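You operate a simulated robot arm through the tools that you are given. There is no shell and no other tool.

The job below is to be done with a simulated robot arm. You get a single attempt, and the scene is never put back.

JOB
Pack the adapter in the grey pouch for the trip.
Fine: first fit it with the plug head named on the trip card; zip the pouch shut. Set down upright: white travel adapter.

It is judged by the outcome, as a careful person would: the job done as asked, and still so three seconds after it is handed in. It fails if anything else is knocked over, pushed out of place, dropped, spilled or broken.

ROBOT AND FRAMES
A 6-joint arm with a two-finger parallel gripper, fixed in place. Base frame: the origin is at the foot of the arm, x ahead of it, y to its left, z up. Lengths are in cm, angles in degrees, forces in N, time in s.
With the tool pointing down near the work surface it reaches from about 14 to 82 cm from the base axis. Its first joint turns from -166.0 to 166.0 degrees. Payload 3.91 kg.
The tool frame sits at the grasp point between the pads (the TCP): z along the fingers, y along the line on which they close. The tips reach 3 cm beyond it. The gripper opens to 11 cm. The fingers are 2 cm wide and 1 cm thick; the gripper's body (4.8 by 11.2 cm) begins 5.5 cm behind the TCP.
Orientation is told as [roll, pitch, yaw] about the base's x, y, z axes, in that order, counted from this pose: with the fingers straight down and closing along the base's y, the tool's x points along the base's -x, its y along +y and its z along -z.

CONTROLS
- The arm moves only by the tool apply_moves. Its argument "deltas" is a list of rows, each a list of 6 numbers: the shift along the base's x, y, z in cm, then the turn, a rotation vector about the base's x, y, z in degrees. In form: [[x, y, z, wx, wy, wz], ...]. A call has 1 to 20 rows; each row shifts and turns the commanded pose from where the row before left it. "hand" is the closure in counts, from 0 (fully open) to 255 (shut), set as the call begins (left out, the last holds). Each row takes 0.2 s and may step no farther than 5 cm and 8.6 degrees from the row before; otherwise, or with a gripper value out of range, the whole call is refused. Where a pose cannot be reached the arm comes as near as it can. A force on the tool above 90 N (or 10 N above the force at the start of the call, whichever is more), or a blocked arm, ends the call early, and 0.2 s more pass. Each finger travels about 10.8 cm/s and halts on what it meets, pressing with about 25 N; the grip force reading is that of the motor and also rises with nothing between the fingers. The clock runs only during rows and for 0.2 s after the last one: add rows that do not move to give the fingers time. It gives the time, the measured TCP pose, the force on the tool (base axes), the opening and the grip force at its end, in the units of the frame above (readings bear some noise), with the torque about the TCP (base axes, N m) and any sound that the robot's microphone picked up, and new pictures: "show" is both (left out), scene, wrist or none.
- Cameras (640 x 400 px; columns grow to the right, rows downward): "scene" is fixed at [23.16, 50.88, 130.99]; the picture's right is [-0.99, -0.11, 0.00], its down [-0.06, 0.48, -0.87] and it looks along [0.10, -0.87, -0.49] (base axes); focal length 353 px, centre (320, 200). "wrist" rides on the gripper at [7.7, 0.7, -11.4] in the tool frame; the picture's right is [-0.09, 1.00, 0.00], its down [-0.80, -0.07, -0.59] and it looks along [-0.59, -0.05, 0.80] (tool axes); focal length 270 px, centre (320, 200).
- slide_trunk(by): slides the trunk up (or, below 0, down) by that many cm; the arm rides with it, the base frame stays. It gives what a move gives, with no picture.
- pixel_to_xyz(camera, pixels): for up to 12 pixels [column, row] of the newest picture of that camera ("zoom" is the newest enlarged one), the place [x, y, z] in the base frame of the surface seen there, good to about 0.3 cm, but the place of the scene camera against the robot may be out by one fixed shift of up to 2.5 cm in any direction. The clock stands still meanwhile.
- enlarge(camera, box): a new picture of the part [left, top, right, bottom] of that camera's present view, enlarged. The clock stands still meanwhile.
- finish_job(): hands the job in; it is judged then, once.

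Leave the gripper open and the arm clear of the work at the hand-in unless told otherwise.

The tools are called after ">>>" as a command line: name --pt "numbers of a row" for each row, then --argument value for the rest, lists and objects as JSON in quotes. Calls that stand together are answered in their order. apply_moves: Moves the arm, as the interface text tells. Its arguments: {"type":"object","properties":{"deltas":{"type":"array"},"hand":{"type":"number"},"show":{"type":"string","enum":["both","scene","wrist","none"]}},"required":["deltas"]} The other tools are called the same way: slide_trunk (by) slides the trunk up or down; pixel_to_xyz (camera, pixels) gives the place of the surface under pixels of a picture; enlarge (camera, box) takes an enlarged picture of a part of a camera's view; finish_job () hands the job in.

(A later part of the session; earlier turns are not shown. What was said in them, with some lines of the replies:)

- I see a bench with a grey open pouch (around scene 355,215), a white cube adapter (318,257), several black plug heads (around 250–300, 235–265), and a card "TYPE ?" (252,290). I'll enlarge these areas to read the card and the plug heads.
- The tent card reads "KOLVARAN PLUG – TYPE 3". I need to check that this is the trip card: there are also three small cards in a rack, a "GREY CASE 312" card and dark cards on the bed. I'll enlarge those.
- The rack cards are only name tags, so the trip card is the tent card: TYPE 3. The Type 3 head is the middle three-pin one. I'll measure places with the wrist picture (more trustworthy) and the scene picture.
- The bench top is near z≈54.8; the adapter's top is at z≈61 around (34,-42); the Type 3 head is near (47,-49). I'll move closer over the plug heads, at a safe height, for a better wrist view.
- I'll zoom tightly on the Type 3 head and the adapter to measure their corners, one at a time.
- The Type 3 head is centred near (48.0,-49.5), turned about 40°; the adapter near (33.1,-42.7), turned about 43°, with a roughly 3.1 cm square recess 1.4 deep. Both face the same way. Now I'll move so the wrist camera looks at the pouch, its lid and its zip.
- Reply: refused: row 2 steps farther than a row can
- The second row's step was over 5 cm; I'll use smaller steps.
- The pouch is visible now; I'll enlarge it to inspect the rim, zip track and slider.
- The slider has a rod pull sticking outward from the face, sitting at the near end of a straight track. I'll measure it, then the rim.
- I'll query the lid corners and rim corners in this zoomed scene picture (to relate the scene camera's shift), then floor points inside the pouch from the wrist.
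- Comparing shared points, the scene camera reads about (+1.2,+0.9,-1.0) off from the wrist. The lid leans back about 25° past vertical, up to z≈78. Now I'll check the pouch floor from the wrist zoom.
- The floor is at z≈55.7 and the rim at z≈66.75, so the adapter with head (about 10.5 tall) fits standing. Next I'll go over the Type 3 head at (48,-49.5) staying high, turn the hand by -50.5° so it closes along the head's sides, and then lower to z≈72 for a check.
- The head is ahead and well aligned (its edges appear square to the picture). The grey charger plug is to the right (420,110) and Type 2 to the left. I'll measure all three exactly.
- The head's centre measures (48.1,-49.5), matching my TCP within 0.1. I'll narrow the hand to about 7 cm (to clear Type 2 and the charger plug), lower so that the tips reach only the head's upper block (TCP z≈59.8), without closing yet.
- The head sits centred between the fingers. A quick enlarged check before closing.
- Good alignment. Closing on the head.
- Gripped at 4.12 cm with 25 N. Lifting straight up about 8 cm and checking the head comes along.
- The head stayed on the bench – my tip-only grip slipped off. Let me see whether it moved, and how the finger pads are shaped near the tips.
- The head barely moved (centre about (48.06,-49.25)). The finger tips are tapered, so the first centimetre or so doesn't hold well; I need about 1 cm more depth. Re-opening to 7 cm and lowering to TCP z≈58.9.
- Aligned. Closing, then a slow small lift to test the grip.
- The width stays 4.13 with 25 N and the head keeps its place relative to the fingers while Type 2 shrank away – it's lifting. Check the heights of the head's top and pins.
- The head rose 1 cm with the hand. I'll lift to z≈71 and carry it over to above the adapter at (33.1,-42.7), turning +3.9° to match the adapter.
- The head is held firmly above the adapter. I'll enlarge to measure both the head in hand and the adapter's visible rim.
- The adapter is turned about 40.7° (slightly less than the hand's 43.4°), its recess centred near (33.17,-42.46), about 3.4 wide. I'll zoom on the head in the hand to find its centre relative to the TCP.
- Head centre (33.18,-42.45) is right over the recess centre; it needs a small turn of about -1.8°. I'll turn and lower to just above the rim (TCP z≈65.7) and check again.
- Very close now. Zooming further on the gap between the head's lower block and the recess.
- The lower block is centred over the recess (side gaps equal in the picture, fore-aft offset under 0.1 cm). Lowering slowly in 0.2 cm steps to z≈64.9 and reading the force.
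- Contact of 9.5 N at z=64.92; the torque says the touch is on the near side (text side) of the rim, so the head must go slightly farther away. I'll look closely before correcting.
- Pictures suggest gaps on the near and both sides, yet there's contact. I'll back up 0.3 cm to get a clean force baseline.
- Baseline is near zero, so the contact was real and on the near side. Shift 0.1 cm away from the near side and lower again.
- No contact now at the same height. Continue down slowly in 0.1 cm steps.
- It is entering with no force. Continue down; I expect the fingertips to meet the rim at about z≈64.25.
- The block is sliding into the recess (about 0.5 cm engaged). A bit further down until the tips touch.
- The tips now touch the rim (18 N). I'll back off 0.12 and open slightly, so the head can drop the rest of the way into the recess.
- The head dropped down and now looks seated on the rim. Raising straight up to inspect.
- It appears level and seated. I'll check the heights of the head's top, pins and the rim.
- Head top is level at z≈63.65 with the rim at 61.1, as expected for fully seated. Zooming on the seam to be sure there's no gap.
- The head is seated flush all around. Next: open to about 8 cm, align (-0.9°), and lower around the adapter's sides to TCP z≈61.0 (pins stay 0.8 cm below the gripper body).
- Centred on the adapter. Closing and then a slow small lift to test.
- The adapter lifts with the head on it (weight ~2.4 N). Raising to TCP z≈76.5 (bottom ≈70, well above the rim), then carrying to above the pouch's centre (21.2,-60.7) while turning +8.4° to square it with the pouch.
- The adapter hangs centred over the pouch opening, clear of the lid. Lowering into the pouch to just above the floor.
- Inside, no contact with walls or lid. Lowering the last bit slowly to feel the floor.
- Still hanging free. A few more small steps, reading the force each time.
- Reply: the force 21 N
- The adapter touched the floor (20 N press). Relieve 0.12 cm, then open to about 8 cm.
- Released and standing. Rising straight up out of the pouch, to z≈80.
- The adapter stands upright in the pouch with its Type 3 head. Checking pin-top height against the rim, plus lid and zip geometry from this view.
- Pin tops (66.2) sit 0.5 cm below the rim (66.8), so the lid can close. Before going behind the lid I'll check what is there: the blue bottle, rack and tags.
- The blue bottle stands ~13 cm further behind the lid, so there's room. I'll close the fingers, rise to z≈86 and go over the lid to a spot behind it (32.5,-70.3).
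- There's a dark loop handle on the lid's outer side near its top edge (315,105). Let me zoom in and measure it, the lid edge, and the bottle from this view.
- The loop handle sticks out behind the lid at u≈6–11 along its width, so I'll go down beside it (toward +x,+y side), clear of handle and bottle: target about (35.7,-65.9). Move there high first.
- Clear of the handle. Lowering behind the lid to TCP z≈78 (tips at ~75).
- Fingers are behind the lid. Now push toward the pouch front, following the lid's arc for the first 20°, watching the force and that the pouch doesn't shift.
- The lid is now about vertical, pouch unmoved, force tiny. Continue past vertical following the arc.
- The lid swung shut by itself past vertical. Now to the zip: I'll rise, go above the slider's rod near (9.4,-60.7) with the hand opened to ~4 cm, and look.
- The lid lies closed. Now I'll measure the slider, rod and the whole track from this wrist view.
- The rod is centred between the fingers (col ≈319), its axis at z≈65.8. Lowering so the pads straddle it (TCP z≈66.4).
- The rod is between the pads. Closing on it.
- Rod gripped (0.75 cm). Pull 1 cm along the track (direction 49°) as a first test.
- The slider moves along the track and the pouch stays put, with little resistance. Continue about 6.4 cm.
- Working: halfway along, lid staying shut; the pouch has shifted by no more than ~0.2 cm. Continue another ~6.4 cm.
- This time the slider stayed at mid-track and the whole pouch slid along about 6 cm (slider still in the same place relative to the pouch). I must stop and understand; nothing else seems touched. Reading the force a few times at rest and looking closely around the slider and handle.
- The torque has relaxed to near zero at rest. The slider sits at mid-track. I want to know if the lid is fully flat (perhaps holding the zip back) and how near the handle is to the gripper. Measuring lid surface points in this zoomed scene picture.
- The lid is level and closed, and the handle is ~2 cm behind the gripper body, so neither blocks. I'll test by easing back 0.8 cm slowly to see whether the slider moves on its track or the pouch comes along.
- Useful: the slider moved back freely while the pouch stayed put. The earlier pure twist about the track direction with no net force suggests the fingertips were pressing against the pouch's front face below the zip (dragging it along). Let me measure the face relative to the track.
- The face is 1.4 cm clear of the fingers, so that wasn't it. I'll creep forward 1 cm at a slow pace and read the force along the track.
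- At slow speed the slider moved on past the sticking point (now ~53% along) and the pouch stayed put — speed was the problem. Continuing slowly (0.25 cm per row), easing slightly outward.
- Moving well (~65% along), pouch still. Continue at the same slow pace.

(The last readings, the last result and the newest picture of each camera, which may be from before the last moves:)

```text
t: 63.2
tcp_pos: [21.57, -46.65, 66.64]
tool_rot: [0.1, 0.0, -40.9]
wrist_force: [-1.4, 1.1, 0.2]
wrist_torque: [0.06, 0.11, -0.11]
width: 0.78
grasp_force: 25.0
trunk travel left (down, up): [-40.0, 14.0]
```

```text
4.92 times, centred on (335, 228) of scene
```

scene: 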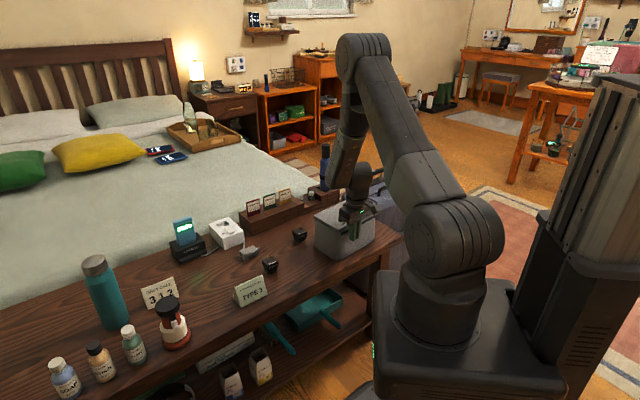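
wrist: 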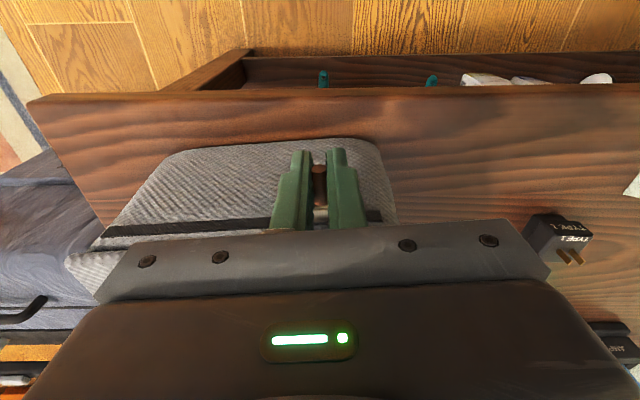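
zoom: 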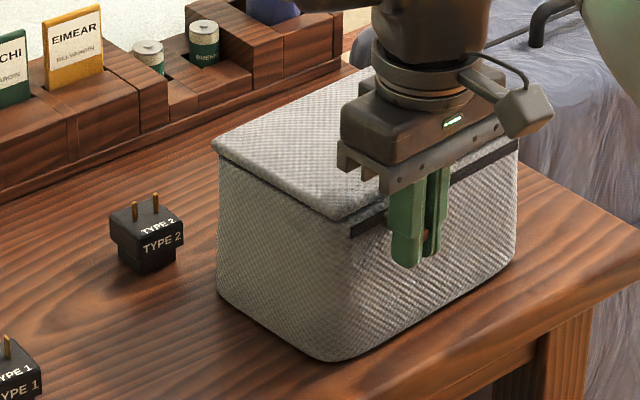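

About 78% along. Continue slowly.

>>> apply_moves --pt "0 0 0 0 0 0" --pt "0 0 0 0 0 0" --pt "0.13 0.152 0 0 0 0" --pt "0.13 0.152 0 0 0 0" --pt "0.13 0.152 0 0 0 0" --pt "0.13 0.152 0 0 0 0" --pt "0.13 0.152 0 0 0 0" --pt "0.13 0.152 0 0 0 0" --pt "0.13 0.152 0 0 0 0" --pt "0.13 0.152 0 0 0 0" --pt "0.13 0.152 0 0 0 0" --pt "0.13 0.152 0 0 0 0" --pt "0 0 0 0 0 0"

>>> enlarge --camera "wrist" --box '[150, 100, 490, 240]'

>>> enlarge --camera "scene" --box '[270, 190, 400, 265]'

```text
t: 66.0
tcp_pos: [22.86, -44.86, 66.55]
tool_rot: [0.0, 0.1, -40.9]
wrist_force: [0.7, 0.5, 0.5]
wrist_torque: [0.01, 0.04, -0.05]
width: 0.75
grasp_force: 24.8
trunk travel left (down, up): [-40.0, 14.0]
```

scene: 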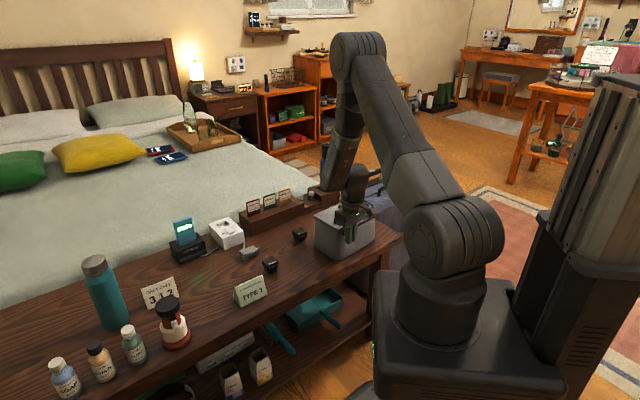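
wrist: 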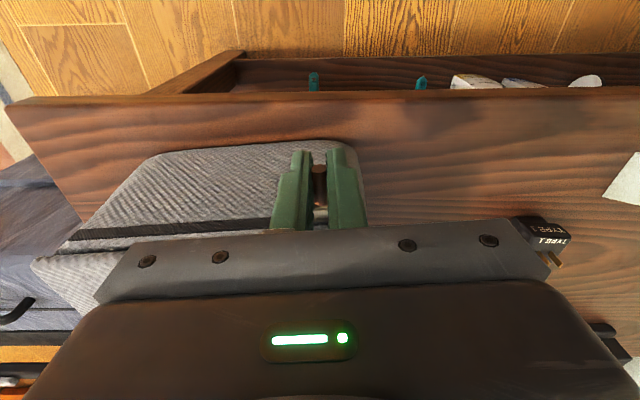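

```text
1.88 times, centred on (320, 170) of wrist
```

zoom: 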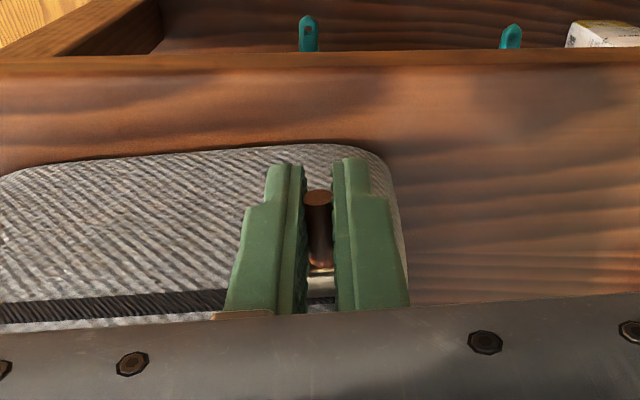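

```text
4.92 times, centred on (335, 228) of scene
```

zoom: 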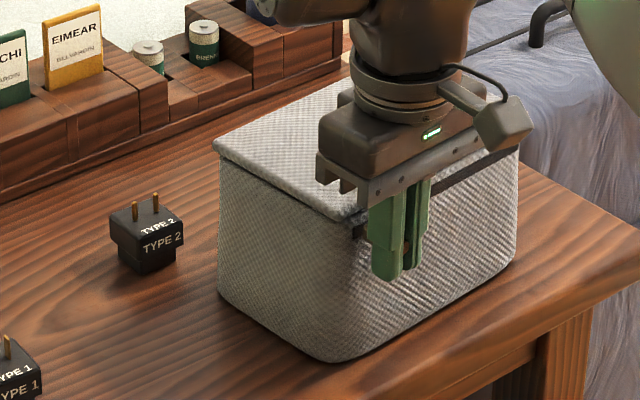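

Close to the end (about 1.6 cm of track left). A little more, slowly.

>>> apply_moves --pt "0 0 0 0 0 0" --pt "0.098 0.114 0 0 0 0" --pt "0.098 0.114 0 0 0 0" --pt "0.098 0.114 0 0 0 0" --pt "0.098 0.114 0 0 0 0" --pt "0.098 0.114 0 0 0 0" --pt "0 0 0 0 0 0" --show "wrist"

>>> enlarge --camera "scene" --box '[270, 190, 400, 265]'

>>> enlarge --camera "scene" --box '[328, 220, 368, 250]'

```text
t: 67.6
tcp_pos: [23.38, -44.54, 66.6]
tool_rot: [-0.1, 0.1, -40.8]
wrist_force: [-0.8, -1.8, -0.2]
wrist_torque: [0.03, 0.04, -0.21]
width: 0.77
grasp_force: 25.1
trunk travel left (down, up): [-40.0, 14.0]
```

wrist: 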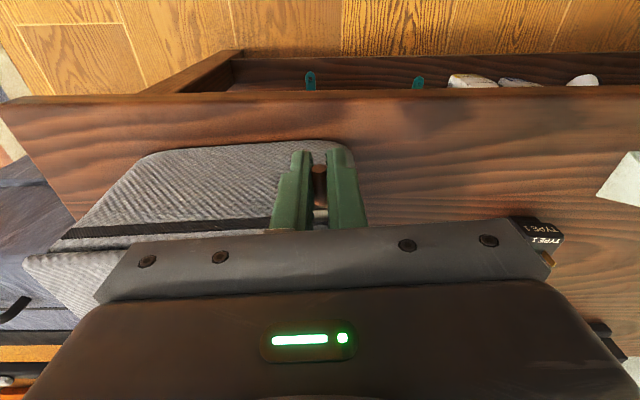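

```text
4.92 times, centred on (335, 228) of scene
```

zoom: 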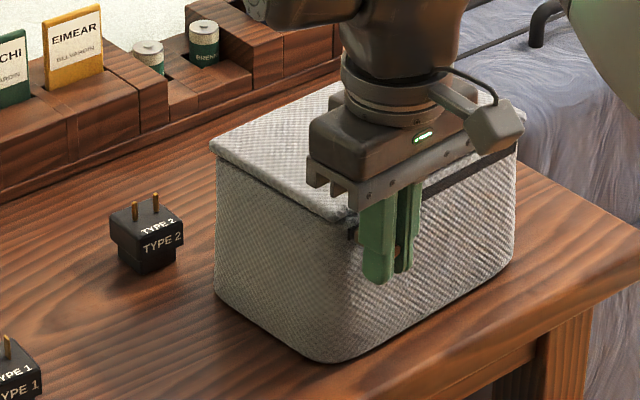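

```text
13.33 times, centred on (348, 235) of scene
```

zoom: 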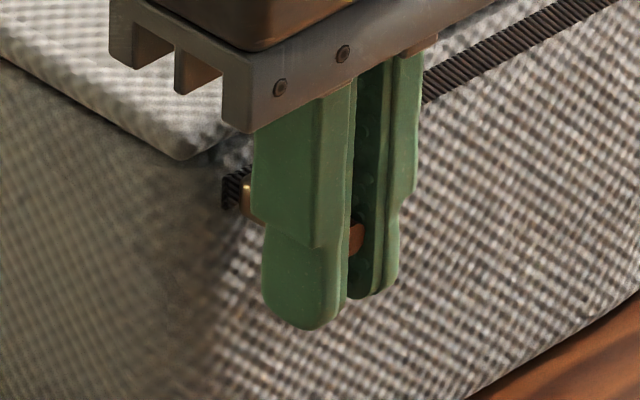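

The slider is nearly at the track's end. One more 0.3 cm to confirm it's against the stop.

>>> apply_moves --pt "0.065 0.076 0 0 0 0" --pt "0.065 0.076 0 0 0 0" --pt "0.065 0.076 0 0 0 0" --pt "0 0 0 0 0 0" --show "wrist"

>>> enlarge --camera "scene" --box '[270, 190, 400, 265]'

>>> enlarge --camera "scene" --box '[328, 220, 368, 250]'

```text
t: 68.6
tcp_pos: [23.65, -44.27, 66.67]
tool_rot: [0.0, 0.0, -40.8]
wrist_force: [-1.4, -1.8, -0.9]
wrist_torque: [0.12, 0.11, -0.23]
width: 0.75
grasp_force: 24.5
trunk travel left (down, up): [-40.0, 14.0]
```

wrist: 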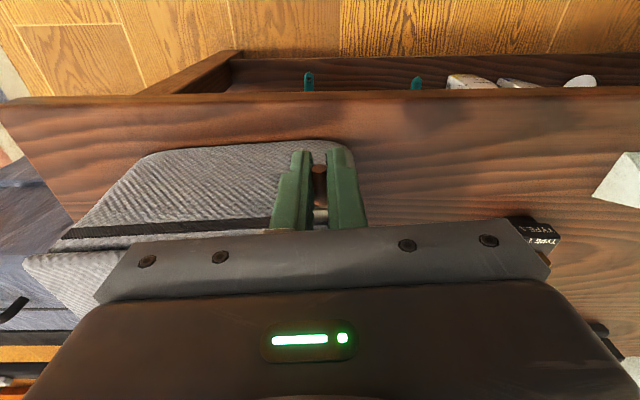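

```text
4.92 times, centred on (335, 228) of scene
```

zoom: 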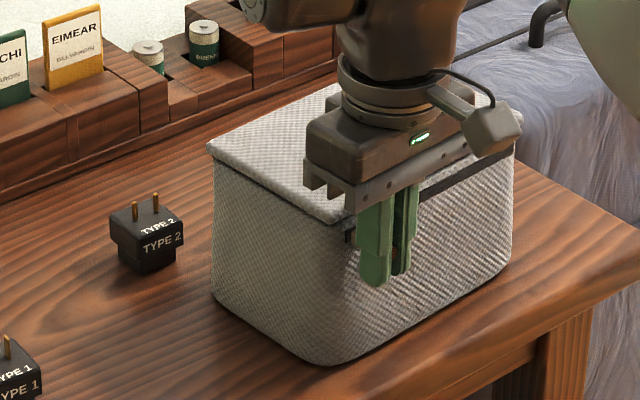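

```text
13.33 times, centred on (348, 235) of scene
```

zoom: 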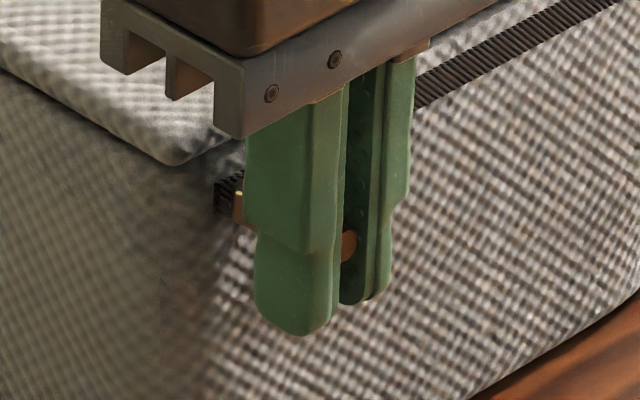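

The slider no longer moves relative to the track end – the zip is against its stop (2.3 N back-force along the track). Releasing the rod gently and rising.

>>> apply_moves --pt "-0.03 -0.035 0 0 0 0" --pt "0 0 0 0 0 0" --show "none"

>>> apply_moves --pt "0 0 0 0 0 0" --pt "0 0 0 0 0 0" --pt "0 0 0 0 0 0" --hand 175 --show "wrist"

```text
t: 69.2
tcp_pos: [23.5, -44.29, 66.71]
tool_rot: [0.0, 0.1, -40.8]
wrist_force: [-0.7, 0.7, -0.1]
wrist_torque: [0.21, 0.2, -0.2]
width: 0.73
grasp_force: 24.3
trunk travel left (down, up): [-40.0, 14.0]
```

```text
t: 70.0
tcp_pos: [23.49, -44.33, 66.64]
tool_rot: [0.0, 0.0, -40.9]
wrist_force: [0.3, -0.7, 0.0]
wrist_torque: [-0.03, 0.02, 0.01]
width: 3.45
grasp_force: 0.1
trunk travel left (down, up): [-40.0, 14.0]
```

wrist: 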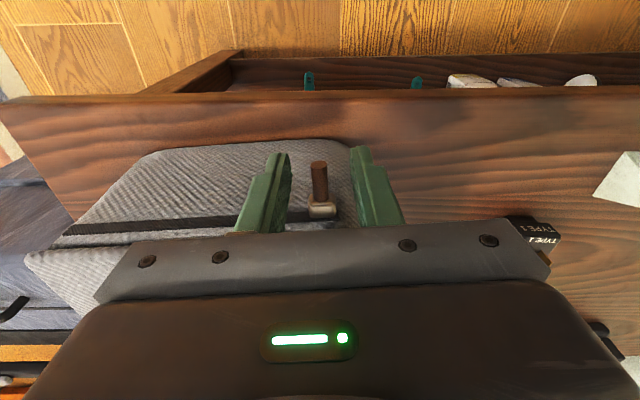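

The rod is free. Rising straight up for a full look at the zipped pouch.

>>> apply_moves --pt "0 0 1 0 0 0" --pt "0 0 3 0 0 0" --pt "0 0 4 0 0 0" --pt "0 0 4 0 0 0" --pt "0 0 3 0 0 0" --pt "-1.5 1.3 0 0 0 0" --pt "-1.5 1.3 0 0 0 0" --pt "0 0 0 0 0 0"

>>> enlarge --camera "wrist" --box '[120, 40, 460, 235]'

>>> enlarge --camera "scene" --box '[270, 180, 400, 265]'

```text
t: 71.8
tcp_pos: [20.54, -41.62, 81.69]
tool_rot: [-0.1, 0.0, -40.9]
wrist_force: [0.5, 0.6, -0.1]
wrist_torque: [0.0, 0.04, -0.02]
width: 3.47
grasp_force: 0.1
trunk travel left (down, up): [-40.0, 14.0]
```

scene: 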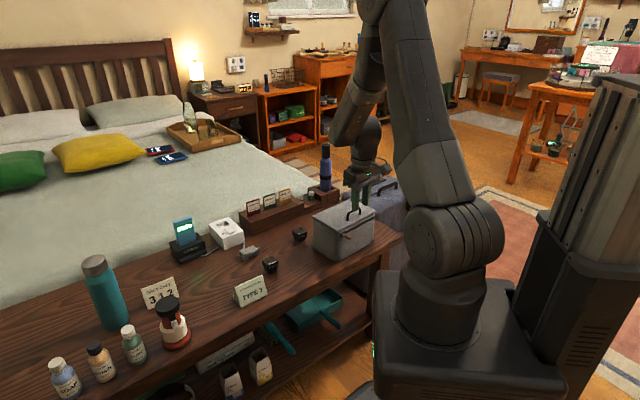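
wrist: 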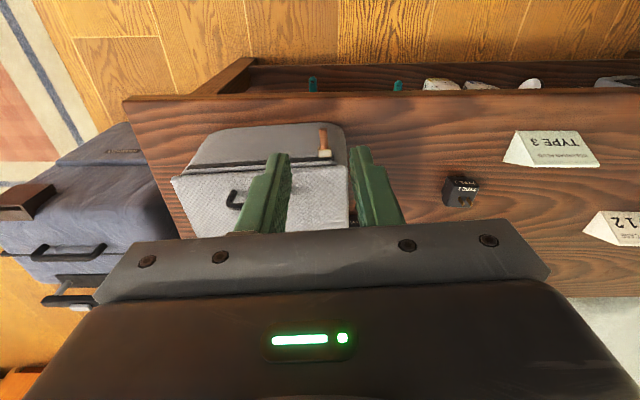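

```text
1.88 times, centred on (290, 138) of wrist
```

zoom: 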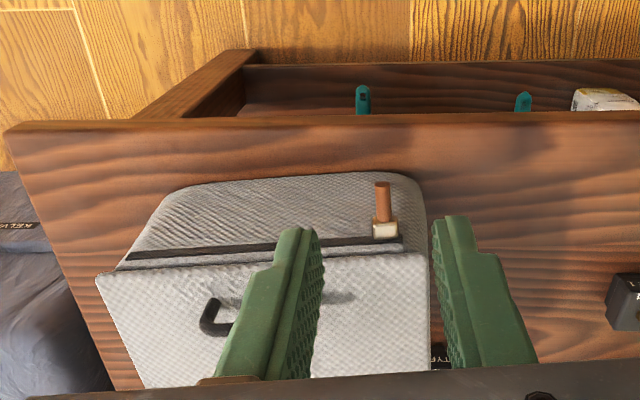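

```text
4.71 times, centred on (335, 222) of scene
```

zoom: 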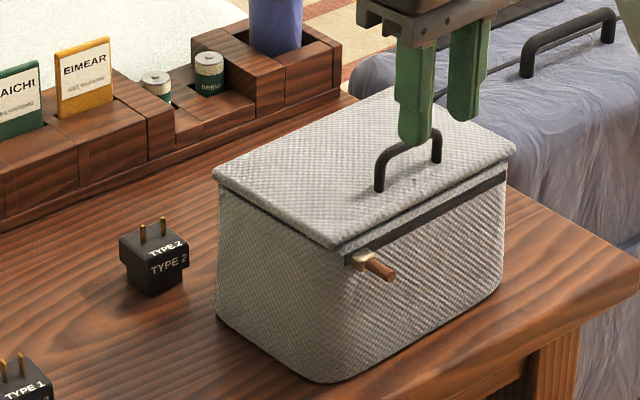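

The zip slider is at the very end of its track, lid flat. The pouch as a whole ended up a few cm along from its original spot; let me measure how far, and the free space around it, to decide on nudging it back.

>>> pixel_to_xyz --camera "wrist" --pixels '[[333, 162], [188, 169], [260, 166], [325, 137], [345, 175], [349, 205], [175, 180], [345, 140], [235, 202], [455, 195]]'

>>> pixel_to_xyz --camera "scene" --pixels '[[315, 216], [338, 231], [314, 244], [337, 258], [373, 212], [300, 234]]'

```text
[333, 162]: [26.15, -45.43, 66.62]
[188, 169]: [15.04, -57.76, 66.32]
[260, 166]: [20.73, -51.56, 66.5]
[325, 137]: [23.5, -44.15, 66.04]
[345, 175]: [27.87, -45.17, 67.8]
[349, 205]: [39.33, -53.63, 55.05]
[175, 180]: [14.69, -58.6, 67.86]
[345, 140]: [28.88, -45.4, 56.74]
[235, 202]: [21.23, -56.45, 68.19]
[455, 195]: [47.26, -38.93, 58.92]
```

```text
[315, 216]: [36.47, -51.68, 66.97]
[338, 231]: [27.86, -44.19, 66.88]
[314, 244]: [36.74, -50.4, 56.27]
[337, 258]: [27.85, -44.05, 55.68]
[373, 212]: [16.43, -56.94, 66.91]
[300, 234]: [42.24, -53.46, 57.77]
```

The pouch moved 6.7 cm along its length while zipping (nothing else touched). I'll nudge it gently back: closed fingers, going down beside its end face at about (33.5,-46.7), with tips at z≈61 so the gripper body stays above the lid.

>>> apply_moves --pt "3.24 -1.26 1 0 0 0" --pt "3.24 -1.26 0 0 0 0" --pt "3.24 -1.26 0 0 0 0" --pt "3.24 -1.26 0 0 0 0" --pt "0 0 0 0 0 0" --hand 255

>>> enlarge --camera "wrist" --box '[150, 40, 490, 235]'

```text
t: 73.0
tcp_pos: [33.51, -46.69, 82.54]
tool_rot: [0.0, 0.0, -40.9]
wrist_force: [0.4, -0.9, 0.4]
wrist_torque: [-0.01, 0.01, -0.02]
width: 0.0
grasp_force: 25.5
trunk travel left (down, up): [-40.0, 14.0]
```

scene: 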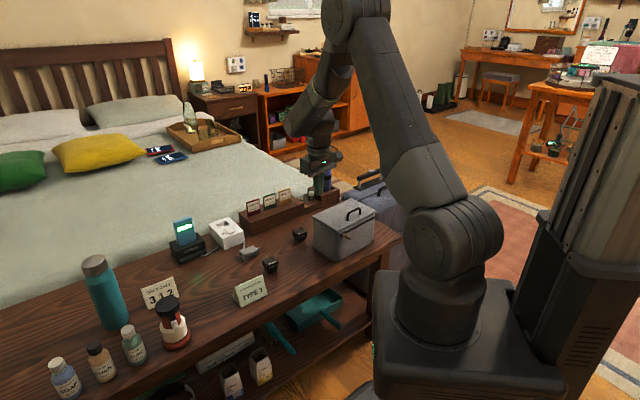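
wrist: 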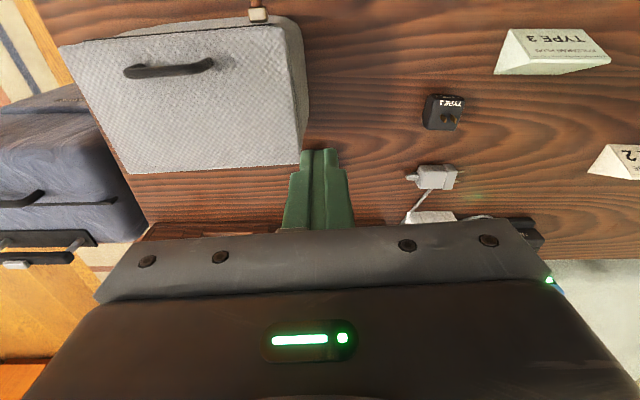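

```text
1.88 times, centred on (320, 138) of wrist
```

zoom: 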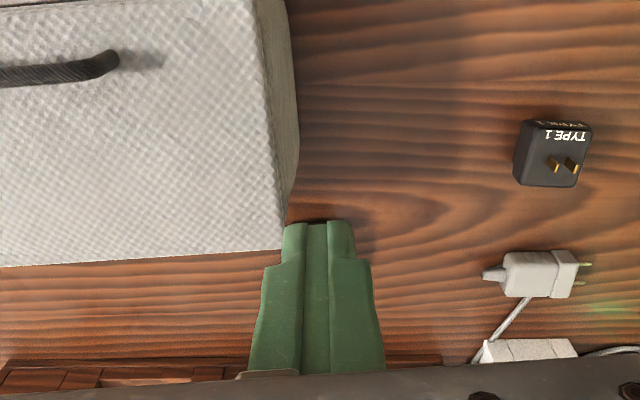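

The closed fingers are just beyond the pouch's end face, mid-way along it. I'll shift 0.6 cm further out for clearance and go down to TCP z≈64.

>>> apply_moves --pt "0.39 0.45 -2 0 0 0" --pt "0 0 -4 0 0 0" --pt "0 0 -4 0 0 0" --pt "0 0 -4 0 0 0" --pt "0 0 -3 0 0 0" --pt "0 0 -1.5 0 0 0" --pt "0 0 0 0 0 0"

>>> enlarge --camera "scene" --box '[270, 180, 400, 265]'

```text
t: 74.6
tcp_pos: [33.92, -46.24, 64.15]
tool_rot: [-0.1, 0.0, -41.0]
wrist_force: [0.0, 0.3, 0.1]
wrist_torque: [0.02, -0.01, 0.02]
width: 0.0
grasp_force: 25.0
trunk travel left (down, up): [-40.0, 14.0]
```

scene: 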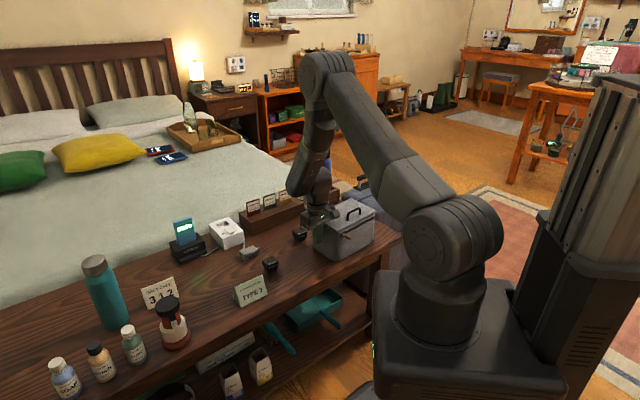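
wrist: 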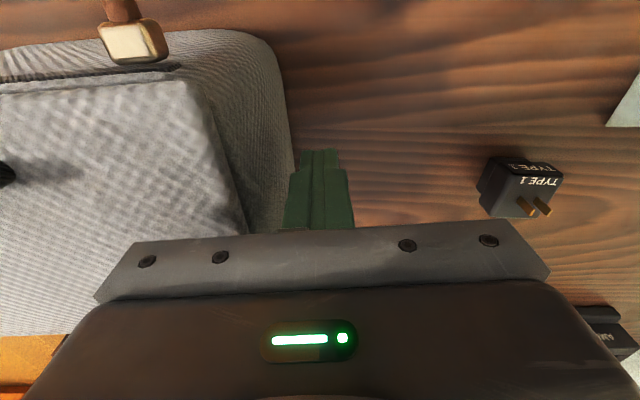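

```text
4.71 times, centred on (335, 222) of scene
```

zoom: 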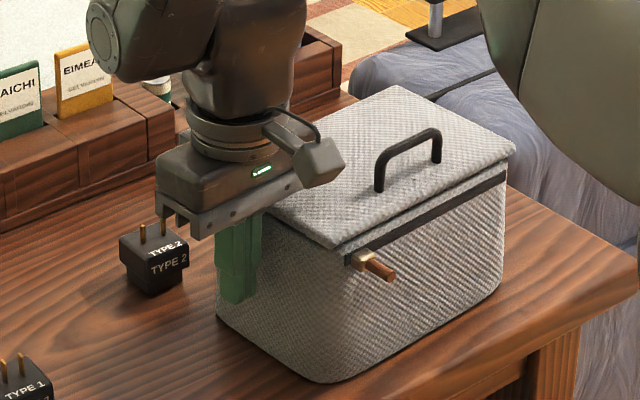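

The fingers are beside the end face, gripper body above the lid level. Pushing slowly along the pouch's length (−u) 2.4 cm, then checking.

>>> apply_moves --pt "-0.196 -0.227 0 0 0 0" --pt "-0.196 -0.227 0 0 0 0" --pt "-0.196 -0.227 0 0 0 0" --pt "-0.196 -0.227 0 0 0 0" --pt "-0.196 -0.227 0 0 0 0" --pt "-0.196 -0.227 0 0 0 0" --pt "-0.196 -0.227 0 0 0 0" --pt "-0.196 -0.227 0 0 0 0"

>>> enlarge --camera "scene" --box '[270, 180, 400, 265]'

```text
t: 76.4
tcp_pos: [32.26, -48.12, 63.94]
tool_rot: [0.0, 0.1, -40.9]
wrist_force: [1.5, 3.1, 1.1]
wrist_torque: [-0.03, 0.05, -0.03]
width: 0.01
grasp_force: 25.2
trunk travel left (down, up): [-40.0, 14.0]
```

scene: 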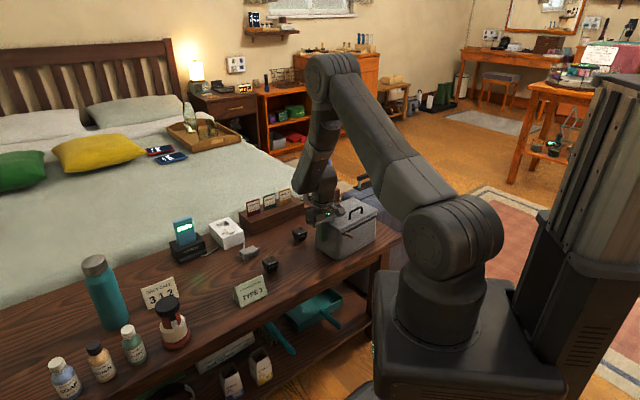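
wrist: 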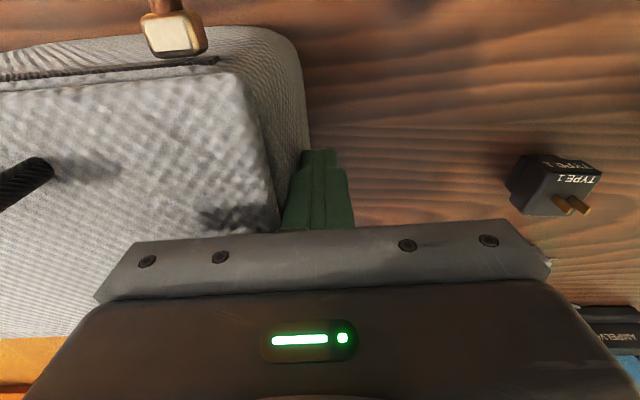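

```text
4.71 times, centred on (335, 222) of scene
```

zoom: 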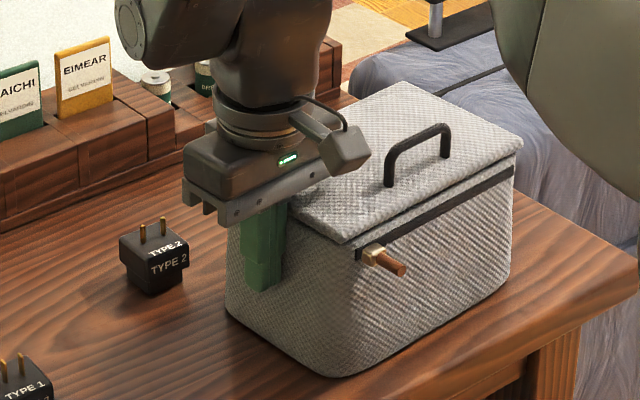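

Contact made, pouch sliding gently back (~3.4 N), zip stays at its end. Continue 3 cm.

>>> apply_moves --pt "-0.196 -0.227 0 0 0 0" --pt "-0.196 -0.227 0 0 0 0" --pt "-0.196 -0.227 0 0 0 0" --pt "-0.196 -0.227 0 0 0 0" --pt "-0.196 -0.227 0 0 0 0" --pt "-0.196 -0.227 0 0 0 0" --pt "-0.196 -0.227 0 0 0 0" --pt "-0.196 -0.227 0 0 0 0" --pt "-0.196 -0.227 0 0 0 0" --pt "-0.196 -0.227 0 0 0 0"

>>> enlarge --camera "scene" --box '[270, 180, 400, 265]'

```text
t: 78.6
tcp_pos: [30.25, -50.42, 64.24]
tool_rot: [0.0, 0.1, -41.0]
wrist_force: [1.2, 2.8, 0.9]
wrist_torque: [-0.06, 0.02, 0.01]
width: 0.01
grasp_force: 24.9
trunk travel left (down, up): [-40.0, 14.0]
```

scene: 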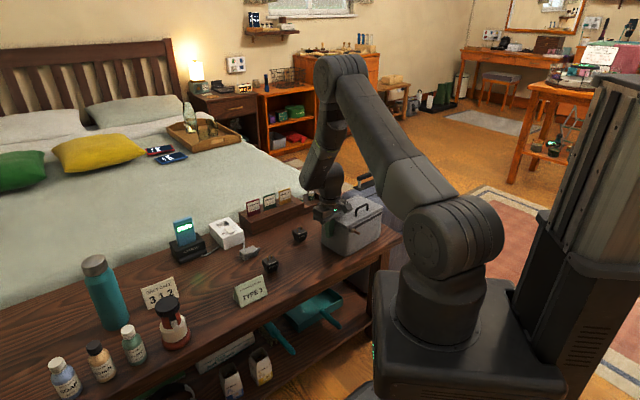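
wrist: 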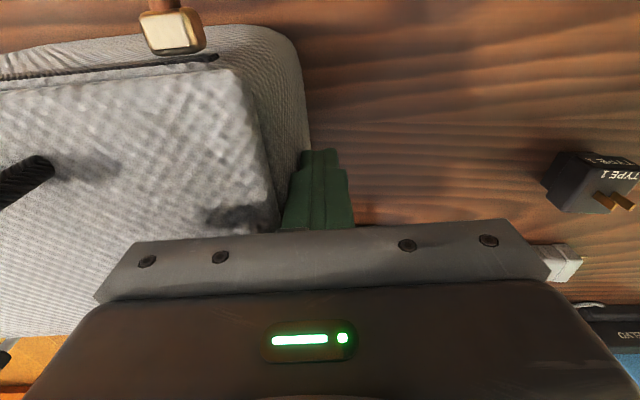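

```text
4.71 times, centred on (335, 222) of scene
```

zoom: 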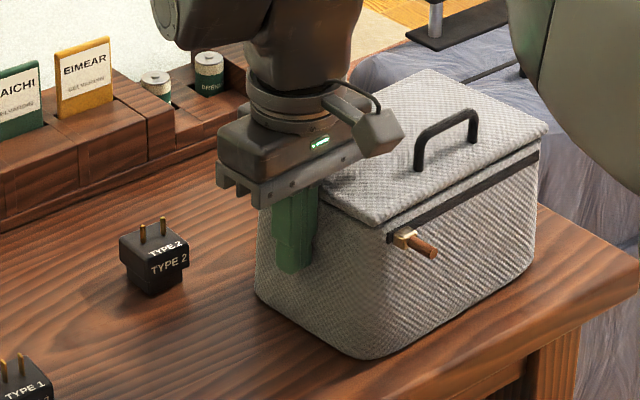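

Tracking straight. About 3 cm remains to the original spot; continue.

>>> apply_moves --pt "-0.196 -0.227 0 0 0 0" --pt "-0.196 -0.227 0 0 0 0" --pt "-0.196 -0.227 0 0 0 0" --pt "-0.196 -0.227 0 0 0 0" --pt "-0.196 -0.227 0 0 0 0" --pt "-0.196 -0.227 0 0 0 0" --pt "-0.196 -0.227 0 0 0 0" --pt "-0.196 -0.227 0 0 0 0" --pt "-0.196 -0.227 0 0 0 0" --pt "0 0 0 0 0 0"

>>> enlarge --camera "scene" --box '[310, 160, 400, 255]'

>>> pixel_to_xyz --camera "wrist" --pixels '[[205, 58], [175, 35], [30, 75], [270, 60], [245, 150]]'

```text
t: 80.8
tcp_pos: [28.45, -52.52, 64.23]
tool_rot: [0.0, 0.0, -40.9]
wrist_force: [2.5, 3.5, 1.6]
wrist_torque: [-0.02, 0.06, 0.0]
width: 0.03
grasp_force: 24.5
trunk travel left (down, up): [-40.0, 14.0]
```

scene: 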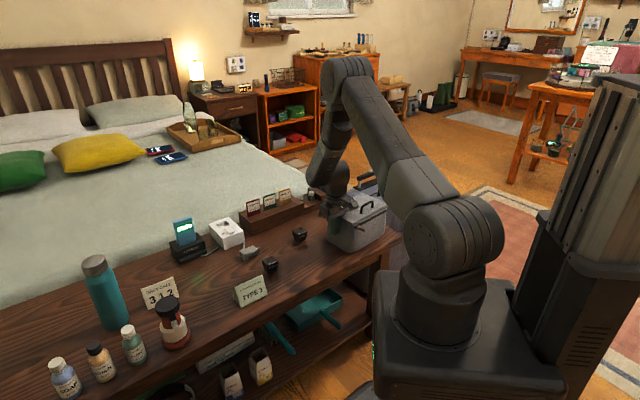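
wrist: 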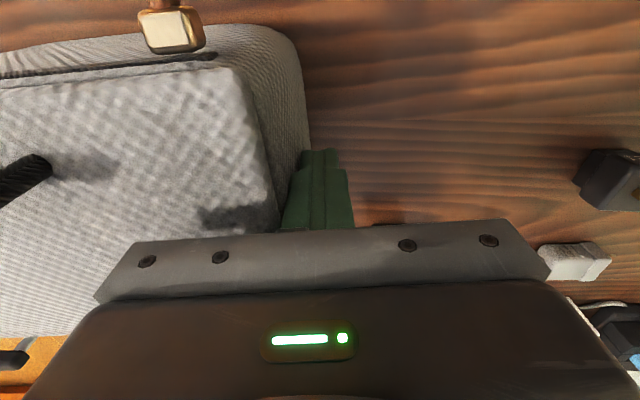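

```text
4.21 times, centred on (355, 208) of scene
```

zoom: 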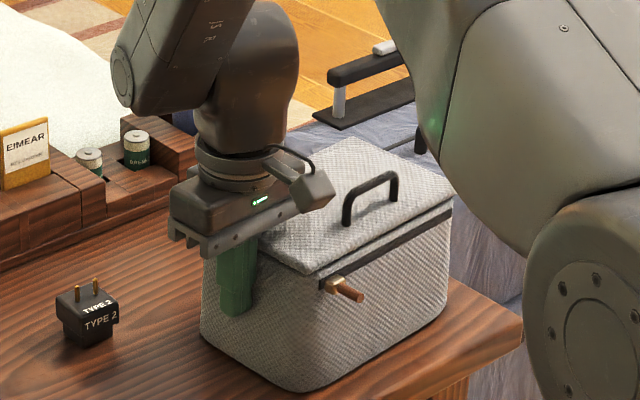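

```text
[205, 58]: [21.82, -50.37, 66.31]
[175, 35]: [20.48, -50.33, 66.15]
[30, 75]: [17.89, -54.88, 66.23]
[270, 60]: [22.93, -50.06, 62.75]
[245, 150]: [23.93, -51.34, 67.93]
```

The pouch's track end is back at (21.8,-50.4), matching its original place, zip slider still at the closed end. Backing away and rising.

>>> apply_moves --pt "0.5 0.58 0 0 0 0" --pt "0.5 0.58 0 0 0 0" --pt "0.3 0.35 2 0 0 0" --pt "0 0 4 0 0 0" --pt "0 0 4 0 0 0" --pt "0 0 4 0 0 0" --pt "0 0 4 0 0 0" --pt "-3 2 2 0 0 0" --pt "-3 3 2 0 0 0" --pt "-3 3 1 0 0 0" --pt "0 0 0 0 0 0" --hand 255

>>> enlarge --camera "scene" --box '[310, 160, 400, 255]'

>>> enlarge --camera "scene" --box '[150, 160, 400, 320]'

>>> enlarge --camera "wrist" --box '[130, 40, 470, 235]'

```text
t: 83.2
tcp_pos: [20.72, -42.94, 87.25]
tool_rot: [-0.1, 0.2, -40.9]
wrist_force: [0.3, 0.3, -0.5]
wrist_torque: [0.02, 0.01, 0.0]
width: 0.0
grasp_force: 24.8
trunk travel left (down, up): [-40.0, 14.0]
```

scene: 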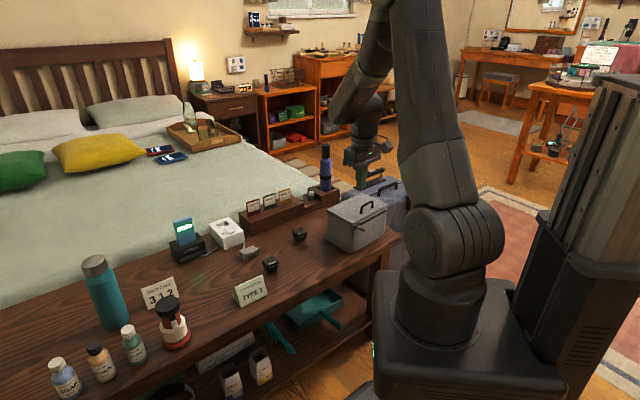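
wrist: 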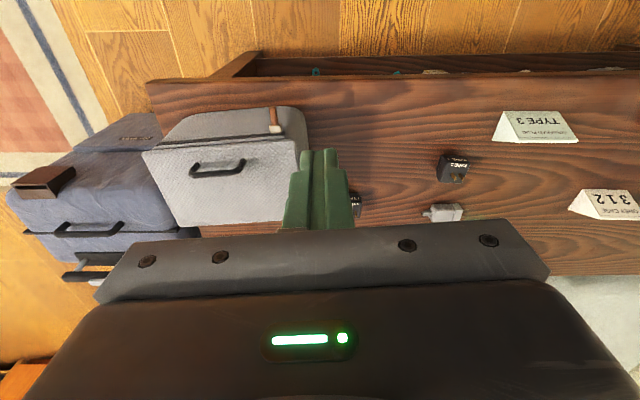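

```text
4.21 times, centred on (355, 208) of scene
```

zoom: 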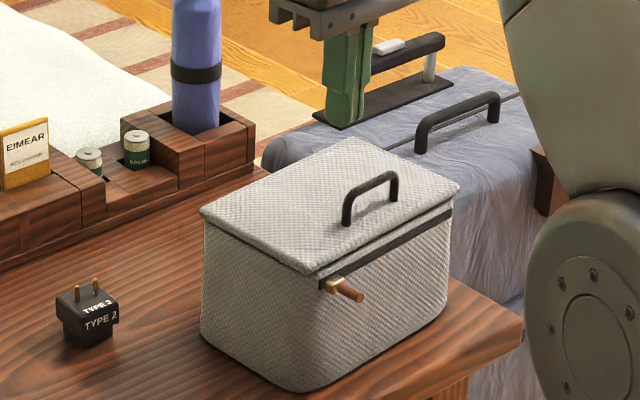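

```text
2.50 times, centred on (275, 240) of scene
```

zoom: 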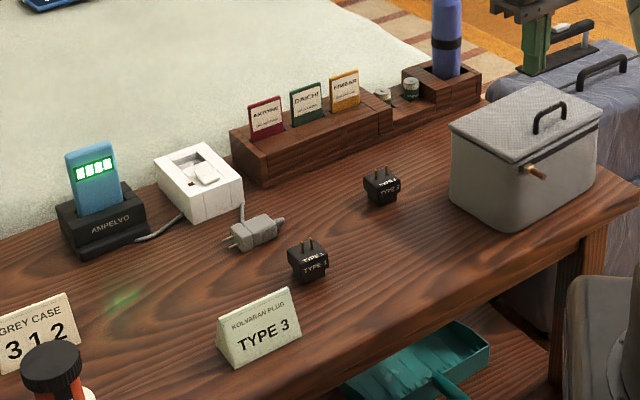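

```text
1.88 times, centred on (300, 138) of wrist
```

zoom: 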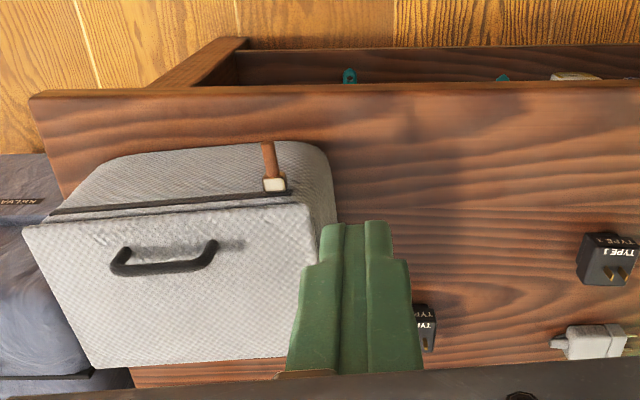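

Everything checks out: lid flat, zip at its end, pouch in its original place, Type 1, Type 2, the charger plug and cards unmoved. Finally I'll open the gripper and move the arm up and clear toward its starting pose.

>>> apply_moves --pt "-1 1 2.5 0 0 0" --pt "-1 1 2.5 0 0 0" --pt "-1 0.5 2.2 0 0 0" --pt "0 0 0 0 0 0" --pt "0 0 0 0 0 0" --hand 0

>>> enlarge --camera "scene" --box '[310, 160, 400, 255]'

```text
t: 84.4
tcp_pos: [17.73, -40.55, 94.33]
tool_rot: [0.0, 0.0, -40.9]
wrist_force: [-0.4, 0.1, 0.2]
wrist_torque: [0.01, -0.02, 0.03]
width: 11.01
grasp_force: 0.0
trunk travel left (down, up): [-40.0, 14.0]
```

scene: 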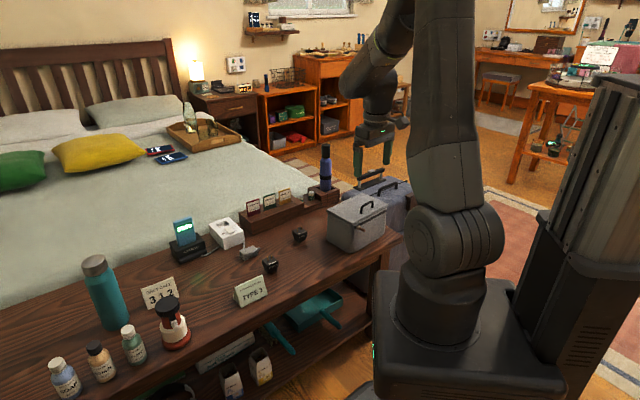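
wrist: 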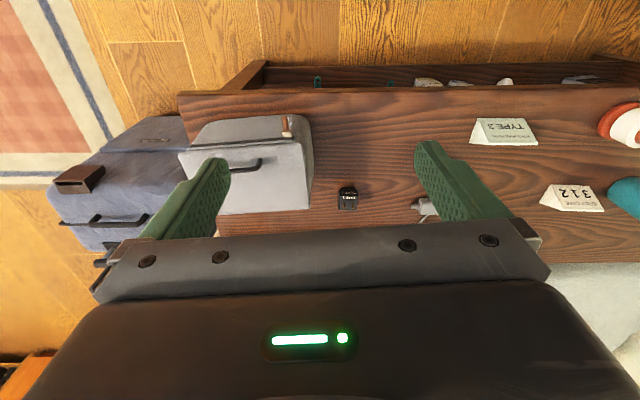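

```text
4.21 times, centred on (355, 208) of scene
```

zoom: 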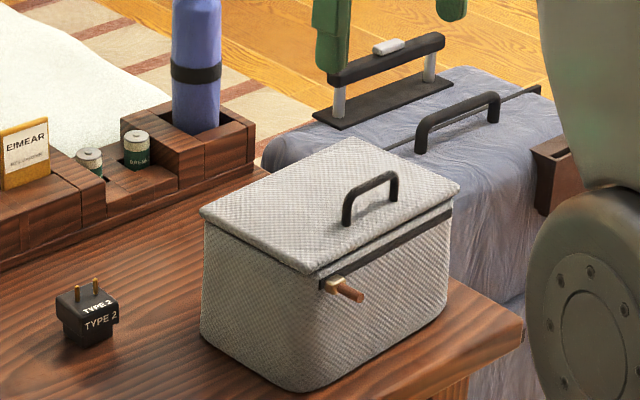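

The gripper is open, the arm is clear and everything is at rest: the pouch is shut and zipped with the adapter and its Type 3 head inside. Handing the job in.

>>> finish_job

```text
The job is handed in.
```

The white adapter is packed in the grey pouch with the Type 3 plug head fitted, and the pouch is zipped shut. The trip card reads "Kolvaran plug, Type 3".

- **Plug head:** it dropped fully into the adapter's recess and sat flush and level.
- **Adapter:** I set it down upright on the pouch floor, with the pin tops about 0.5 cm below the rim. I did not reopen the pouch to check it after zipping.
- **Zip:** the slider is against its stop at the far end of the track, and the lid lies flat.
- **Pouch position:** partway through zipping, I pulled too fast and the pouch slid about 6.7 cm along the bench. I finished more slowly, then pushed it gently back to within about 0.2 cm of where it started.

My first grip on the plug head also slipped. The head stayed on the bench, and I picked it up again with a deeper grip.

The other plug heads, the charger plug, the cards and the rack all look unmoved in the final pictures. The gripper is open and the arm is clear of the bench.
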